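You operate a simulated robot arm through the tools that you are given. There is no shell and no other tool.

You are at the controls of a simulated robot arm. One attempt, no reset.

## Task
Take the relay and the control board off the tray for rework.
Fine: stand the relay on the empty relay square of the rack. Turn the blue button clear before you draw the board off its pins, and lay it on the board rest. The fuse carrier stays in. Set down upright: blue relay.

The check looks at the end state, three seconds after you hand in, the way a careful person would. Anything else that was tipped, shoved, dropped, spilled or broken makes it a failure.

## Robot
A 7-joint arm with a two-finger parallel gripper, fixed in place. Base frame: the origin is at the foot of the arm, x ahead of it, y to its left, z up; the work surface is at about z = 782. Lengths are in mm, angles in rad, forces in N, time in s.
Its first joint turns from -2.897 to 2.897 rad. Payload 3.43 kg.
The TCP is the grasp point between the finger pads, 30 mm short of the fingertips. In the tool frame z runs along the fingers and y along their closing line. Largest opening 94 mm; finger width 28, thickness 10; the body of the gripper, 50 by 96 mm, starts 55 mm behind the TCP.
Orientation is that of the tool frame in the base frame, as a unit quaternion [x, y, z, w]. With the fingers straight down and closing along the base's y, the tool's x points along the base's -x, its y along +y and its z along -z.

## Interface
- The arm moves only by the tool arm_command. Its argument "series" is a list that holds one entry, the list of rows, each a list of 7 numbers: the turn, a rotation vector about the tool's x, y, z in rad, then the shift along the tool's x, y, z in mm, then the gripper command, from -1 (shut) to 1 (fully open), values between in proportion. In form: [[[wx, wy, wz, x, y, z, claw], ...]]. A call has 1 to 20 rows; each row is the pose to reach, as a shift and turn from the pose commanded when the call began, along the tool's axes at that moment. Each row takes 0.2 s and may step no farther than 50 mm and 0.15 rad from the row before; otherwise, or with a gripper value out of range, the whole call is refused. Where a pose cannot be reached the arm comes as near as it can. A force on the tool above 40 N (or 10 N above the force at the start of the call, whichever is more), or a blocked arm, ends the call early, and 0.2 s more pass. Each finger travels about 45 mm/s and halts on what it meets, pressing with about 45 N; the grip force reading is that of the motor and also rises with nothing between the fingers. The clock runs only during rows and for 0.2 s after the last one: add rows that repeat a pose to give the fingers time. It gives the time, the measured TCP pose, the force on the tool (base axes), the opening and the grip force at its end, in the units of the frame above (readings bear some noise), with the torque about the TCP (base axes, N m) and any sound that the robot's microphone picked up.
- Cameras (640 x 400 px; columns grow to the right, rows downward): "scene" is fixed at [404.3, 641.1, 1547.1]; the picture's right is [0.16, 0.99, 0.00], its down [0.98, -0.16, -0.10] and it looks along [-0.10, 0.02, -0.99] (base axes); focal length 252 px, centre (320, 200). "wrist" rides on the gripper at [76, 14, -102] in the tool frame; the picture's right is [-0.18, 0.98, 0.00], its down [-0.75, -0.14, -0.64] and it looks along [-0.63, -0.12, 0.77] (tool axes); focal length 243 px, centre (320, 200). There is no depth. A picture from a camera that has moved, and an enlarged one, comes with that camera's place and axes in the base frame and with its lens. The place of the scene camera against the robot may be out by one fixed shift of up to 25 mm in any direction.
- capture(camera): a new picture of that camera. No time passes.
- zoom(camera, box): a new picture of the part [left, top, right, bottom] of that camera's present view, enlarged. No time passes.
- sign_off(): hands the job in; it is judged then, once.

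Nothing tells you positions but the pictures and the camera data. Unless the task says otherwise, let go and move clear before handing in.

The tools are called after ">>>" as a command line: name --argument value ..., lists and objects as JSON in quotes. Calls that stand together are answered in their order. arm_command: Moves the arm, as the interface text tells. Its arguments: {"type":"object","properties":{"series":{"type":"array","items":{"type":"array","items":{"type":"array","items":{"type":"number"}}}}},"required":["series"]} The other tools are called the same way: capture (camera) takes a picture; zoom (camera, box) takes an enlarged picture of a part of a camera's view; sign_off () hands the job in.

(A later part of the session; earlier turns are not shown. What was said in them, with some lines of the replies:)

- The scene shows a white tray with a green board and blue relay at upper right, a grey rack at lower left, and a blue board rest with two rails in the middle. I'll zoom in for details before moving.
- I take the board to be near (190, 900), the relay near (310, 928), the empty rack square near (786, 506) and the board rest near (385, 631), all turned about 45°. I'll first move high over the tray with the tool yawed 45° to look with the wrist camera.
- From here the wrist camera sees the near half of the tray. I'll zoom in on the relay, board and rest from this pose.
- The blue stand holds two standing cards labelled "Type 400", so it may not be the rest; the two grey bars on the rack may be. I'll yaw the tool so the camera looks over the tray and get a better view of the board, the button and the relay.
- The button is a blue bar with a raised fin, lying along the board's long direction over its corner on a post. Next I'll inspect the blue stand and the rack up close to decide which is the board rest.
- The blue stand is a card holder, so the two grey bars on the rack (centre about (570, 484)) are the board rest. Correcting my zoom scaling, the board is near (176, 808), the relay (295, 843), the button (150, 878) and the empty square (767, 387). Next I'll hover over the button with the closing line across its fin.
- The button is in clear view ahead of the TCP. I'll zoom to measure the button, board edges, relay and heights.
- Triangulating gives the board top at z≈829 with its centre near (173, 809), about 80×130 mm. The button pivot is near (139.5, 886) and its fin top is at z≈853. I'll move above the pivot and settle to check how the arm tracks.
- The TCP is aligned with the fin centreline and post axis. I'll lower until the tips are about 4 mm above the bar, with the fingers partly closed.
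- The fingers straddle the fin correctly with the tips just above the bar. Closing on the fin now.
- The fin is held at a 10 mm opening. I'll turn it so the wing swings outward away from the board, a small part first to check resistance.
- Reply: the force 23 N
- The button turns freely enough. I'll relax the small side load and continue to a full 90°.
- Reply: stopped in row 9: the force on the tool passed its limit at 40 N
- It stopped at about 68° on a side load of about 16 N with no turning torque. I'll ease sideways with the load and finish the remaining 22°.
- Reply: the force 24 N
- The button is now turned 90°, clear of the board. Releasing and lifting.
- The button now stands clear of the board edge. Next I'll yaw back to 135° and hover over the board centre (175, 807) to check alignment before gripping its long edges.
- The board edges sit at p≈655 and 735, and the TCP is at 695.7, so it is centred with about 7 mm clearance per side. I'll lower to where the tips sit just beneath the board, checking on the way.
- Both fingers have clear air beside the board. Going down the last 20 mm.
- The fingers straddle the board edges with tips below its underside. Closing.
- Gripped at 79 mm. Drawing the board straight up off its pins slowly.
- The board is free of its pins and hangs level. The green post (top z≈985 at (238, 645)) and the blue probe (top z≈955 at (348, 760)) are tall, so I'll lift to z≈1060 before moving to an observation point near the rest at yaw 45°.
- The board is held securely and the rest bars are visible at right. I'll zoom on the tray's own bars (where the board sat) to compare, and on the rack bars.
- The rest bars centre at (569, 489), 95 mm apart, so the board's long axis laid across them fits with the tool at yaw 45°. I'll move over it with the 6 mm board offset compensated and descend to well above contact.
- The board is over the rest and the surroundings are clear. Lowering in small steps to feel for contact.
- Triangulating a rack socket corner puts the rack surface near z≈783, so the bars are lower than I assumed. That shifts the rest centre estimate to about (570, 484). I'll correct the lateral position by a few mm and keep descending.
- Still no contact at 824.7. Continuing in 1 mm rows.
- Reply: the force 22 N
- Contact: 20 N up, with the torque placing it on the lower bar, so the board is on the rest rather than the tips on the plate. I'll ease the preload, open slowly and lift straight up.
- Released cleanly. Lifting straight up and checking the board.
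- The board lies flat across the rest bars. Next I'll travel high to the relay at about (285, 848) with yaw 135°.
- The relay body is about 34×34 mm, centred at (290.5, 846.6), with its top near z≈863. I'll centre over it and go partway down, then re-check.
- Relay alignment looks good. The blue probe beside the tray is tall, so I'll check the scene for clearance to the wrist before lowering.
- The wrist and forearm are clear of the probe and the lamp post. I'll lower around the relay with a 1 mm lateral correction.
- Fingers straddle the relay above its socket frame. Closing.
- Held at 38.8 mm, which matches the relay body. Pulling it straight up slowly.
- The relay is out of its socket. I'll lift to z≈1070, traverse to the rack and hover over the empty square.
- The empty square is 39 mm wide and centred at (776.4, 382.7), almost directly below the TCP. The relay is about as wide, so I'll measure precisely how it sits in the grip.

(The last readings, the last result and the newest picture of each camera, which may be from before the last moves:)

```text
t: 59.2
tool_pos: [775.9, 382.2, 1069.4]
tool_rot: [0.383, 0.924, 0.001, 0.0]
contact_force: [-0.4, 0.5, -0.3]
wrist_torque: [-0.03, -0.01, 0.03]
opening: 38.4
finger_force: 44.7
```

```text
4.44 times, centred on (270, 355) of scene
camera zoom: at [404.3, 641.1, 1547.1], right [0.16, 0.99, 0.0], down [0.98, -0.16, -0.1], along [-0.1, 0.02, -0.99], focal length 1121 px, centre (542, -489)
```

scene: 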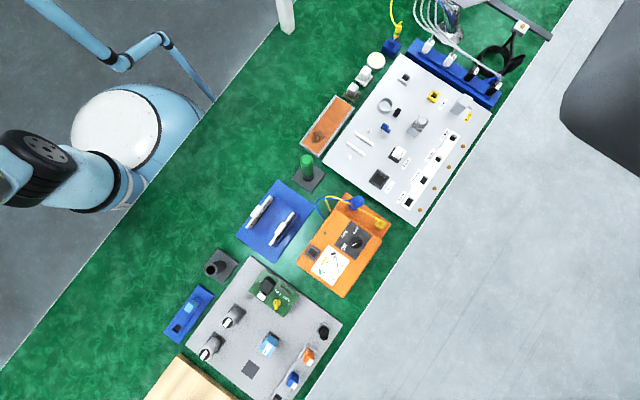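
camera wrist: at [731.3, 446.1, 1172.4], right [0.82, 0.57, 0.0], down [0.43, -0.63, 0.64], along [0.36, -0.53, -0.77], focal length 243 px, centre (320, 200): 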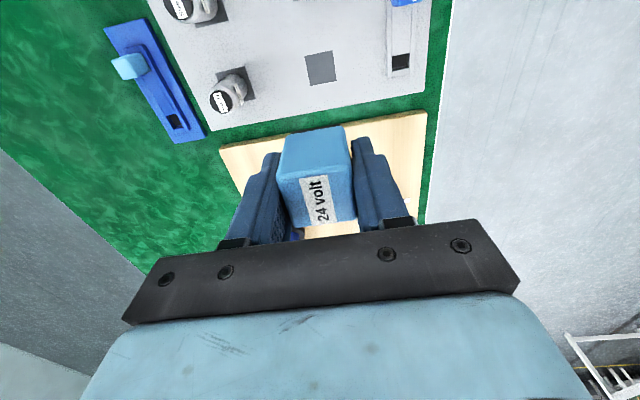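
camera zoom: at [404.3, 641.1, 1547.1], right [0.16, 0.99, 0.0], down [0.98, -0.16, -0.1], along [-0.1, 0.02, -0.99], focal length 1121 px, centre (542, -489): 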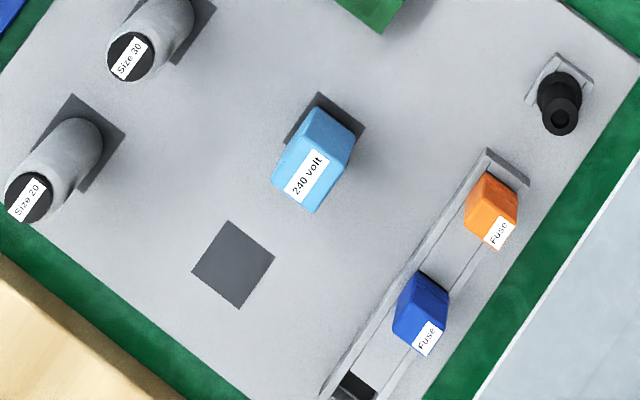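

The relay's centre sits about 2–3 mm behind the TCP along tool −x, and its base is about 46 mm below the TCP. I'll adjust and descend to about 45 mm above the expected contact for a close look.

>>> arm_command --series '[[[0, 0, 0, 1.8, 1, 30, -1], [0, 0, 0, 1.8, 1, 65, -1], [0, 0, 0, 1.8, 1, 100, -1], [0, 0, 0, 1.8, 1, 135, -1], [0, 0, 0, 1.8, 1, 165, -1], [0, 0, 0, 1.8, 1, 185, -1], [0, 0, 0, 1.8, 1, 195, -1], [0, 0, 0, 1.8, 1, 195, -1], [0, 0, 0, 1.8, 1, 195, -1]]]'

>>> capture --camera "wrist"

>>> zoom --camera "wrist" --box '[240, 70, 400, 170]'

>>> zoom --camera "scene" --box '[210, 310, 330, 400]'

```text
t: 61.2
tool_pos: [776.4, 386.3, 875.7]
tool_rot: [0.383, 0.924, 0.001, 0.0]
contact_force: [-0.5, -0.2, -0.4]
wrist_torque: [-0.04, 0.01, 0.01]
opening: 38.8
finger_force: 44.3
```

```text
taken
camera wrist: at [733.0, 449.6, 977.9], right [0.82, 0.57, 0.0], down [0.43, -0.63, 0.64], along [0.36, -0.53, -0.77], focal length 243 px, centre (320, 200)
```

wrist: 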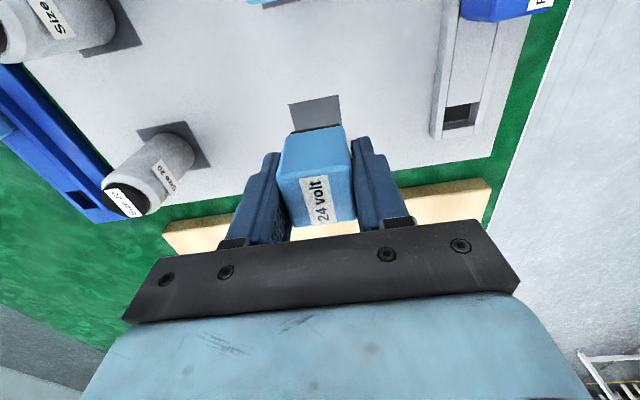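

```text
4.00 times, centred on (320, 120) of wrist
camera zoom: at [733.0, 449.6, 977.9], right [0.82, 0.57, 0.0], down [0.43, -0.63, 0.64], along [0.36, -0.53, -0.77], focal length 970 px, centre (320, 520)
```

zoom: 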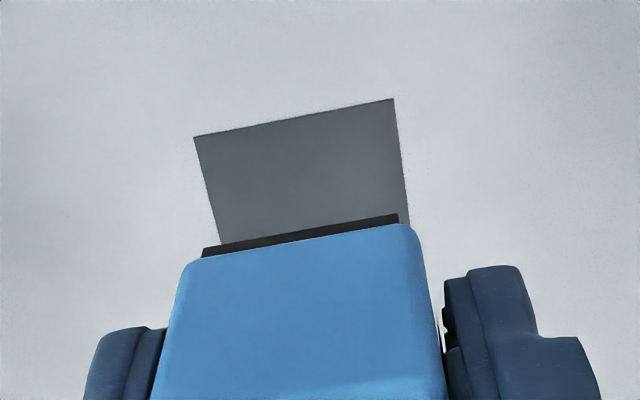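

```text
4.44 times, centred on (270, 355) of scene
camera zoom: at [404.3, 641.1, 1547.1], right [0.16, 0.99, 0.0], down [0.98, -0.16, -0.1], along [-0.1, 0.02, -0.99], focal length 1121 px, centre (542, -489)
```

zoom: 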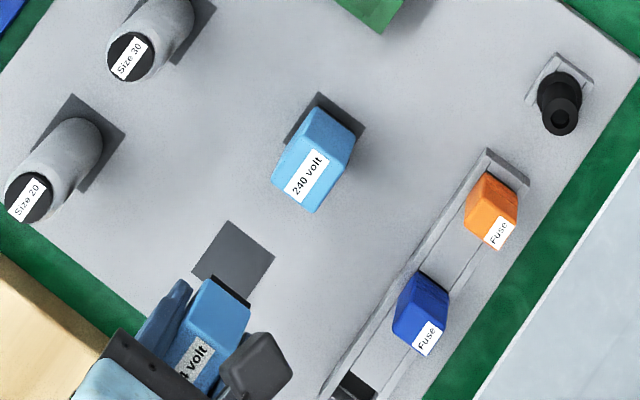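

The square's corners from this closer view agree with before, with centre (776.5, 382.6) at z≈784. The relay needs a shift of about 2 mm along −y of the tool; then I'll lower to just above contact.

>>> arm_command --series '[[[0, 0, 0, 0, -1, 8, -1], [0, 0, 0, 0.1, -2.1, 18, -1], [0, 0, 0, 0.1, -2.1, 28, -1], [0, 0, 0, 0.1, -2.1, 35, -1], [0, 0, 0, 0.1, -2.1, 38, -1], [0, 0, 0, 0.1, -2.1, 38, -1], [0, 0, 0, 0.1, -2.1, 38, -1]]]'

>>> zoom --camera "wrist" --box '[240, 70, 400, 170]'

```text
t: 62.8
tool_pos: [774.3, 385.5, 837.5]
tool_rot: [0.383, 0.924, 0.001, 0.0]
contact_force: [-0.1, 0.0, -0.9]
wrist_torque: [-0.05, -0.02, 0.02]
opening: 38.6
finger_force: 45.4
```

```text
4.00 times, centred on (320, 120) of wrist
camera zoom: at [729.5, 448.4, 939.3], right [0.82, 0.57, 0.0], down [0.43, -0.63, 0.64], along [0.36, -0.53, -0.77], focal length 970 px, centre (320, 520)
```

zoom: 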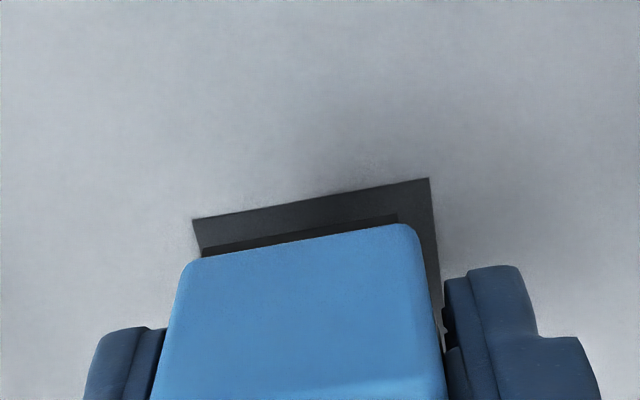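

I'm about 7 mm above contact and measure a small residual of 1.3 mm in x and 1.5 mm in y. I'll correct and lower gently to touch.

>>> arm_command --series '[[[0, 0, 0, -1.3, 1.5, 0, -1], [0, 0, 0, -1.3, 1.5, 2, -1], [0, 0, 0, -1.3, 1.5, 4, -1], [0, 0, 0, -1.3, 1.5, 4, -1]]]'

>>> arm_command --series '[[[0, 0, 0, 0, 0, 1, -1], [0, 0, 0, 0, 0, 2, -1], [0, 0, 0, 0, 0, 2, -1]]]'

>>> zoom --camera "wrist" --box '[240, 70, 400, 170]'

```text
t: 63.8
tool_pos: [776.4, 384.3, 832.9]
tool_rot: [0.382, 0.924, 0.002, 0.0]
contact_force: [0.9, 0.4, -1.0]
wrist_torque: [0.01, -0.05, -0.01]
opening: 38.6
finger_force: 44.8
```

```text
t: 64.6
tool_pos: [776.5, 384.0, 831.9]
tool_rot: [0.383, 0.924, 0.002, 0.0]
contact_force: [0.0, -0.2, -1.5]
wrist_torque: [-0.01, -0.01, 0.01]
opening: 38.4
finger_force: 44.9
```

```text
4.00 times, centred on (320, 120) of wrist
camera zoom: at [732.0, 448.3, 934.0], right [0.82, 0.57, 0.0], down [0.43, -0.63, 0.64], along [0.36, -0.53, -0.77], focal length 970 px, centre (320, 520)
```

zoom: 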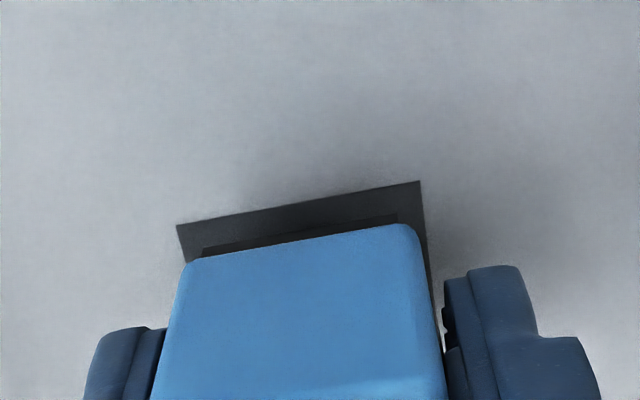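

The relay base is now centred in the square. Continuing down gently to contact.

>>> arm_command --series '[[[0, 0, 0, 0, 0, 1, -1], [0, 0, 0, 0, 0, 2, -1], [0, 0, 0, 0, 0, 2, -1]]]'

```text
t: 65.4
tool_pos: [777.0, 384.7, 828.2]
tool_rot: [0.383, 0.924, 0.001, 0.0]
contact_force: [-0.9, 0.2, -0.8]
wrist_torque: [-0.01, 0.01, -0.01]
opening: 38.5
finger_force: 44.6
```

>>> arm_command --series '[[[0, 0, 0, 0, 0, 1, -1], [0, 0, 0, 0, 0, 1, -1], [0, 0, 0, 0, 0, 1, -1]]]'

>>> zoom --camera "wrist" --box '[240, 70, 400, 170]'

```text
t: 66.2
tool_pos: [777.0, 384.5, 827.7]
tool_rot: [0.383, 0.924, 0.002, 0.0]
contact_force: [0.8, -0.6, 0.0]
wrist_torque: [0.02, -0.01, -0.05]
opening: 39.0
finger_force: 45.0
```

```text
4.00 times, centred on (320, 120) of wrist
camera zoom: at [732.2, 449.3, 930.2], right [0.82, 0.57, 0.0], down [0.43, -0.63, 0.64], along [0.36, -0.53, -0.77], focal length 970 px, centre (320, 520)
```

zoom: 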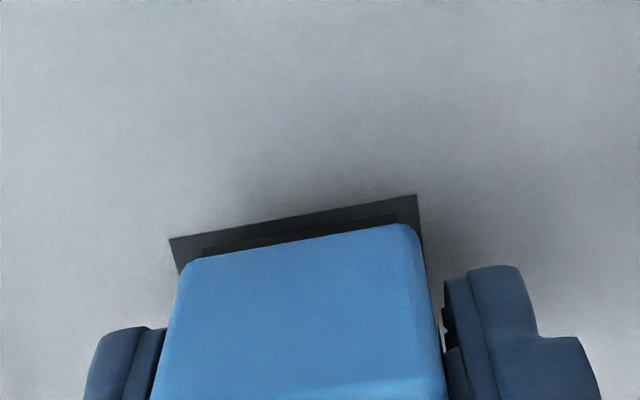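

Still no contact; the alignment is good within 1 mm. Continuing.

>>> arm_command --series '[[[0, 0, 0, 0, -0.4, 1, -1], [0, 0, 0, 0, -0.4, 1, -1], [0, 0, 0, 0, -0.4, 1, -1]]]'

>>> arm_command --series '[[[0, 0, 0, 0, 0, 1, -1], [0, 0, 0, 0, 0, 1, -1], [0, 0, 0, 0, 0, 1, -1]]]'

```text
t: 67.0
tool_pos: [775.9, 384.9, 826.8]
tool_rot: [0.383, 0.924, 0.001, 0.0]
contact_force: [-0.6, 0.2, -0.6]
wrist_torque: [-0.01, 0.01, -0.02]
opening: 38.5
finger_force: 45.3
```

```text
t: 67.8
tool_pos: [775.2, 384.8, 826.8]
tool_rot: [0.383, 0.924, 0.001, -0.001]
contact_force: [0.3, 0.5, -0.4]
wrist_torque: [-0.04, -0.01, 0.02]
opening: 38.3
finger_force: 45.1
```

>>> arm_command --series '[[[0, 0, 0, 0, 0, 1, -1], [0, 0, 0, 0, 0, 1, -1], [0, 0, 0, 0, 0, 1, -1]]]'

>>> arm_command --series '[[[0, 0, 0, 0, 0, 1, -1], [0, 0, 0, 0, 0, 1, -1], [0, 0, 0, 0, 0, 1, -1]]]'

>>> zoom --camera "wrist" --box '[240, 70, 400, 170]'

```text
t: 68.6
tool_pos: [775.5, 383.6, 825.0]
tool_rot: [0.383, 0.924, 0.0, -0.001]
contact_force: [-0.2, -0.3, -0.6]
wrist_torque: [0.0, -0.01, 0.03]
opening: 38.6
finger_force: 45.0
```

```text
t: 69.4
tool_pos: [776.0, 383.9, 823.5]
tool_rot: [0.383, 0.924, 0.001, 0.0]
contact_force: [-0.4, 0.5, -0.1]
wrist_torque: [0.02, 0.01, -0.01]
opening: 38.6
finger_force: 44.6
```

```text
4.00 times, centred on (320, 120) of wrist
camera zoom: at [731.4, 447.8, 926.6], right [0.82, 0.57, 0.0], down [0.43, -0.63, 0.64], along [0.36, -0.53, -0.77], focal length 970 px, centre (320, 520)
```

zoom: 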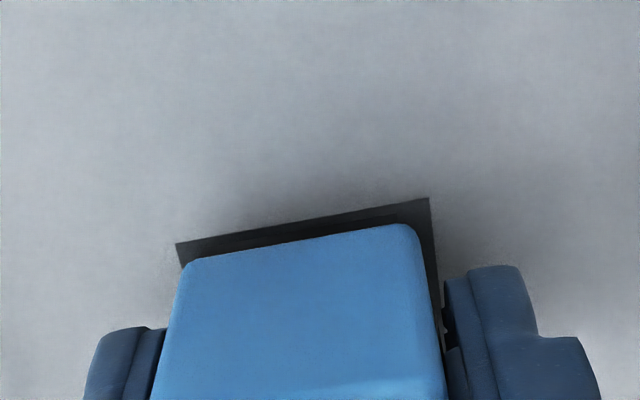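

>>> arm_command --series '[[[0, 0, 0, 0, 0, 1, -1], [0, 0, 0, 0, 0, 1, -1], [0, 0, 0, 0, 0, 1, -1]]]'

>>> arm_command --series '[[[0, 0, 0, 0, 0, 1, -1], [0, 0, 0, 0, 0, 1, -1], [0, 0, 0, 0, 0, 1, -1]]]'

```text
t: 70.2
tool_pos: [776.0, 383.1, 823.5]
tool_rot: [0.382, 0.924, 0.002, -0.001]
contact_force: [-1.8, 3.3, 9.3]
wrist_torque: [0.1, 0.07, -0.02]
opening: 38.6
finger_force: 45.4
```

```text
t: 71.0
tool_pos: [775.2, 383.8, 823.4]
tool_rot: [0.383, 0.924, 0.002, 0.0]
contact_force: [0.5, 1.1, 25.0]
wrist_torque: [0.03, 0.08, 0.01]
opening: 38.5
finger_force: 45.6
```

Firm contact (25 N straight up, little torque): the relay stands on the square. I'll ease the load, open slowly and lift.

>>> arm_command --series '[[[0, 0, 0, 0, 0, -1.2, -1], [0, 0, 0, 0, 0, -1.4, -0.2], [0, 0, 0, 0, 0, -1.4, -0.14], [0, 0, 0, 0, 0, -1.4, -0.05], [0, 0, 0, 0, 0, -1.4, 0.2], [0, 0, 0, 0, 0, -1.4, 0.5], [0, 0, 0, 0, 0, -1.4, 0.5], [0, 0, 0, 0, 0, -1.4, 0.5]]]'

>>> capture --camera "wrist"

>>> zoom --camera "wrist" --box '[220, 100, 420, 225]'

```text
t: 72.8
tool_pos: [776.1, 384.4, 823.4]
tool_rot: [0.382, 0.924, 0.001, 0.0]
contact_force: [0.2, 0.0, 0.2]
wrist_torque: [-0.01, -0.03, -0.02]
opening: 70.6
finger_force: 0.1
```

```text
taken
camera wrist: at [731.1, 447.7, 926.0], right [0.82, 0.57, 0.0], down [0.43, -0.63, 0.64], along [0.36, -0.53, -0.77], focal length 243 px, centre (320, 200)
```

wrist: 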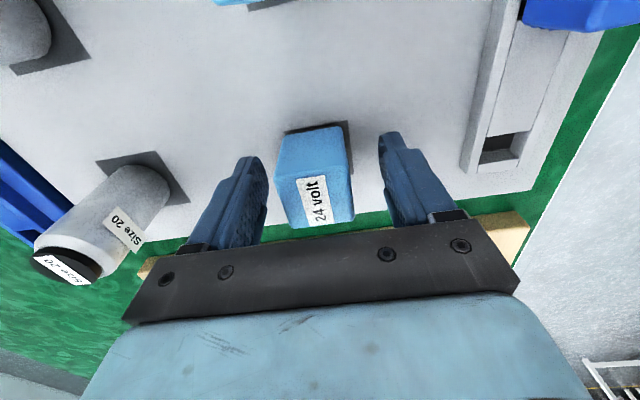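

```text
3.20 times, centred on (320, 162) of wrist
camera zoom: at [731.1, 447.7, 926.0], right [0.82, 0.57, 0.0], down [0.43, -0.63, 0.64], along [0.36, -0.53, -0.77], focal length 776 px, centre (320, 320)
```

zoom: 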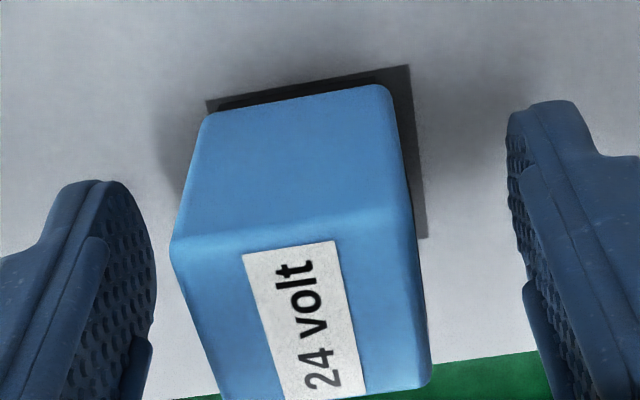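

The relay stands upright on its square. Lifting straight up and clear for a final inspection.

>>> arm_command --series '[[[0, 0, 0, 0, 0, -10, 0.5], [0, 0, 0, 0, 0, -30, 0.5], [0, 0, 0, 0, 0, -60, 0.5], [0, 0, 0, 0, 0, -100, 0.5], [0, 0, 0, 0, 0, -145, 0.5], [0, 0, 0, 0, 0, -190, 0.5], [0, 0, 0, 0, 0, -235, 0.5], [0, 0, 0, 0, 0, -255, 0.5], [0, 0, 0, 0, 0, -255, 0.5]]]'

>>> zoom --camera "wrist" --box '[220, 0, 420, 125]'

>>> capture --camera "scene"

>>> zoom --camera "scene" --box '[190, 250, 350, 400]'

>>> zoom --camera "scene" --box '[320, 60, 500, 220]'

```text
t: 74.8
tool_pos: [774.4, 379.5, 1078.6]
tool_rot: [0.382, 0.924, 0.001, 0.0]
contact_force: [0.2, -0.3, 0.4]
wrist_torque: [0.04, -0.01, 0.01]
opening: 70.5
finger_force: 0.1
```

```text
3.20 times, centred on (320, 62) of wrist
camera zoom: at [731.0, 443.4, 1181.3], right [0.82, 0.57, 0.0], down [0.43, -0.63, 0.64], along [0.36, -0.53, -0.77], focal length 776 px, centre (320, 640)
```

zoom: 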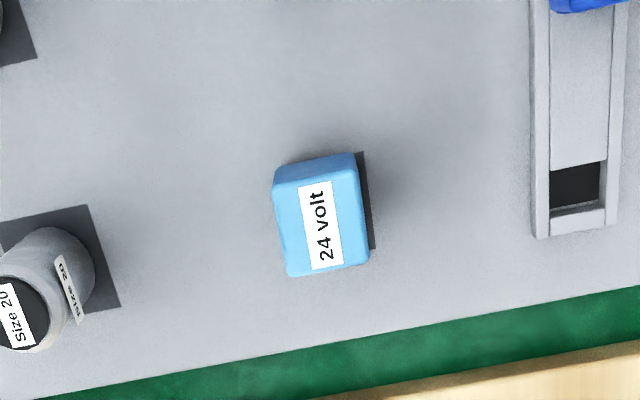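

```text
taken
```

scene: 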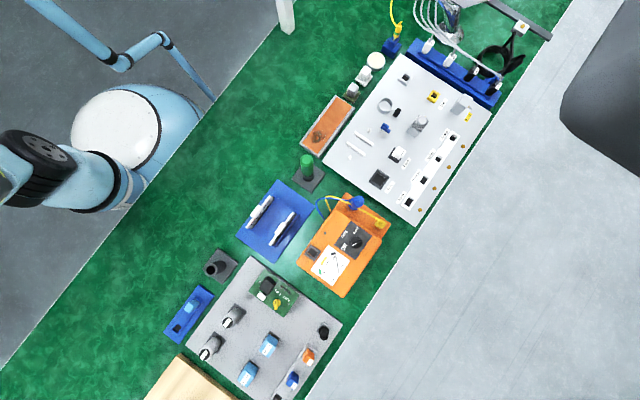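

```text
2.67 times, centred on (270, 325) of scene
camera zoom: at [404.3, 641.1, 1547.1], right [0.16, 0.99, 0.0], down [0.98, -0.16, -0.1], along [-0.1, 0.02, -0.99], focal length 672 px, centre (453, -133)
```

zoom: 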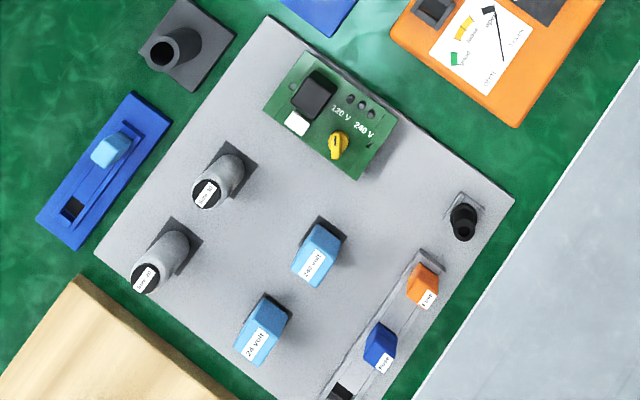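

```text
2.50 times, centred on (410, 140) of scene
camera zoom: at [404.3, 641.1, 1547.1], right [0.16, 0.99, 0.0], down [0.98, -0.16, -0.1], along [-0.1, 0.02, -0.99], focal length 630 px, centre (95, 350)
```

zoom: 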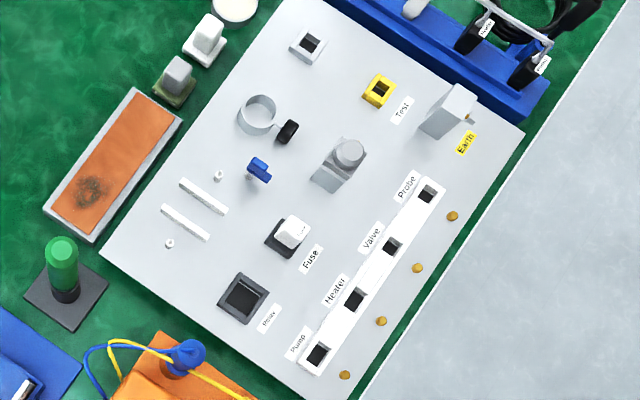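

Everything is in its final state. The relay stands upright on its square, the board lies flat on the rest, the button is turned clear, the fuse carrier is still in, and nothing else has moved. The gripper is empty and well above the work, so I'm handing in.

>>> sign_off

```text
The job is handed in.
```

I took the relay and the control board off the tray and handed the job in. The final pictures show everything where you asked; I haven't seen the check's result.

- **Relay:** the blue 24 volt relay stands upright on the empty relay square of the rack, next to the 240 volt one. It sits about centred on the square.
- **Button:** I turned the blue button 90°, clear of the board, before drawing the board off. Partway through the turn a side load passed the 40 N limit and stopped the arm, so I eased it sideways and finished the turn.
- **Board:** it came straight up off its pins and lies flat across two grey bars on the rack. Nothing is labelled as the board rest. I took these bars to be it because they fit the board, and the blue stand holds "Type 300" and "Type 400" cards instead.
- **Fuse carrier:** it is still in its socket.

Nothing else looks tipped or moved. The gripper is empty and raised clear above the rack.
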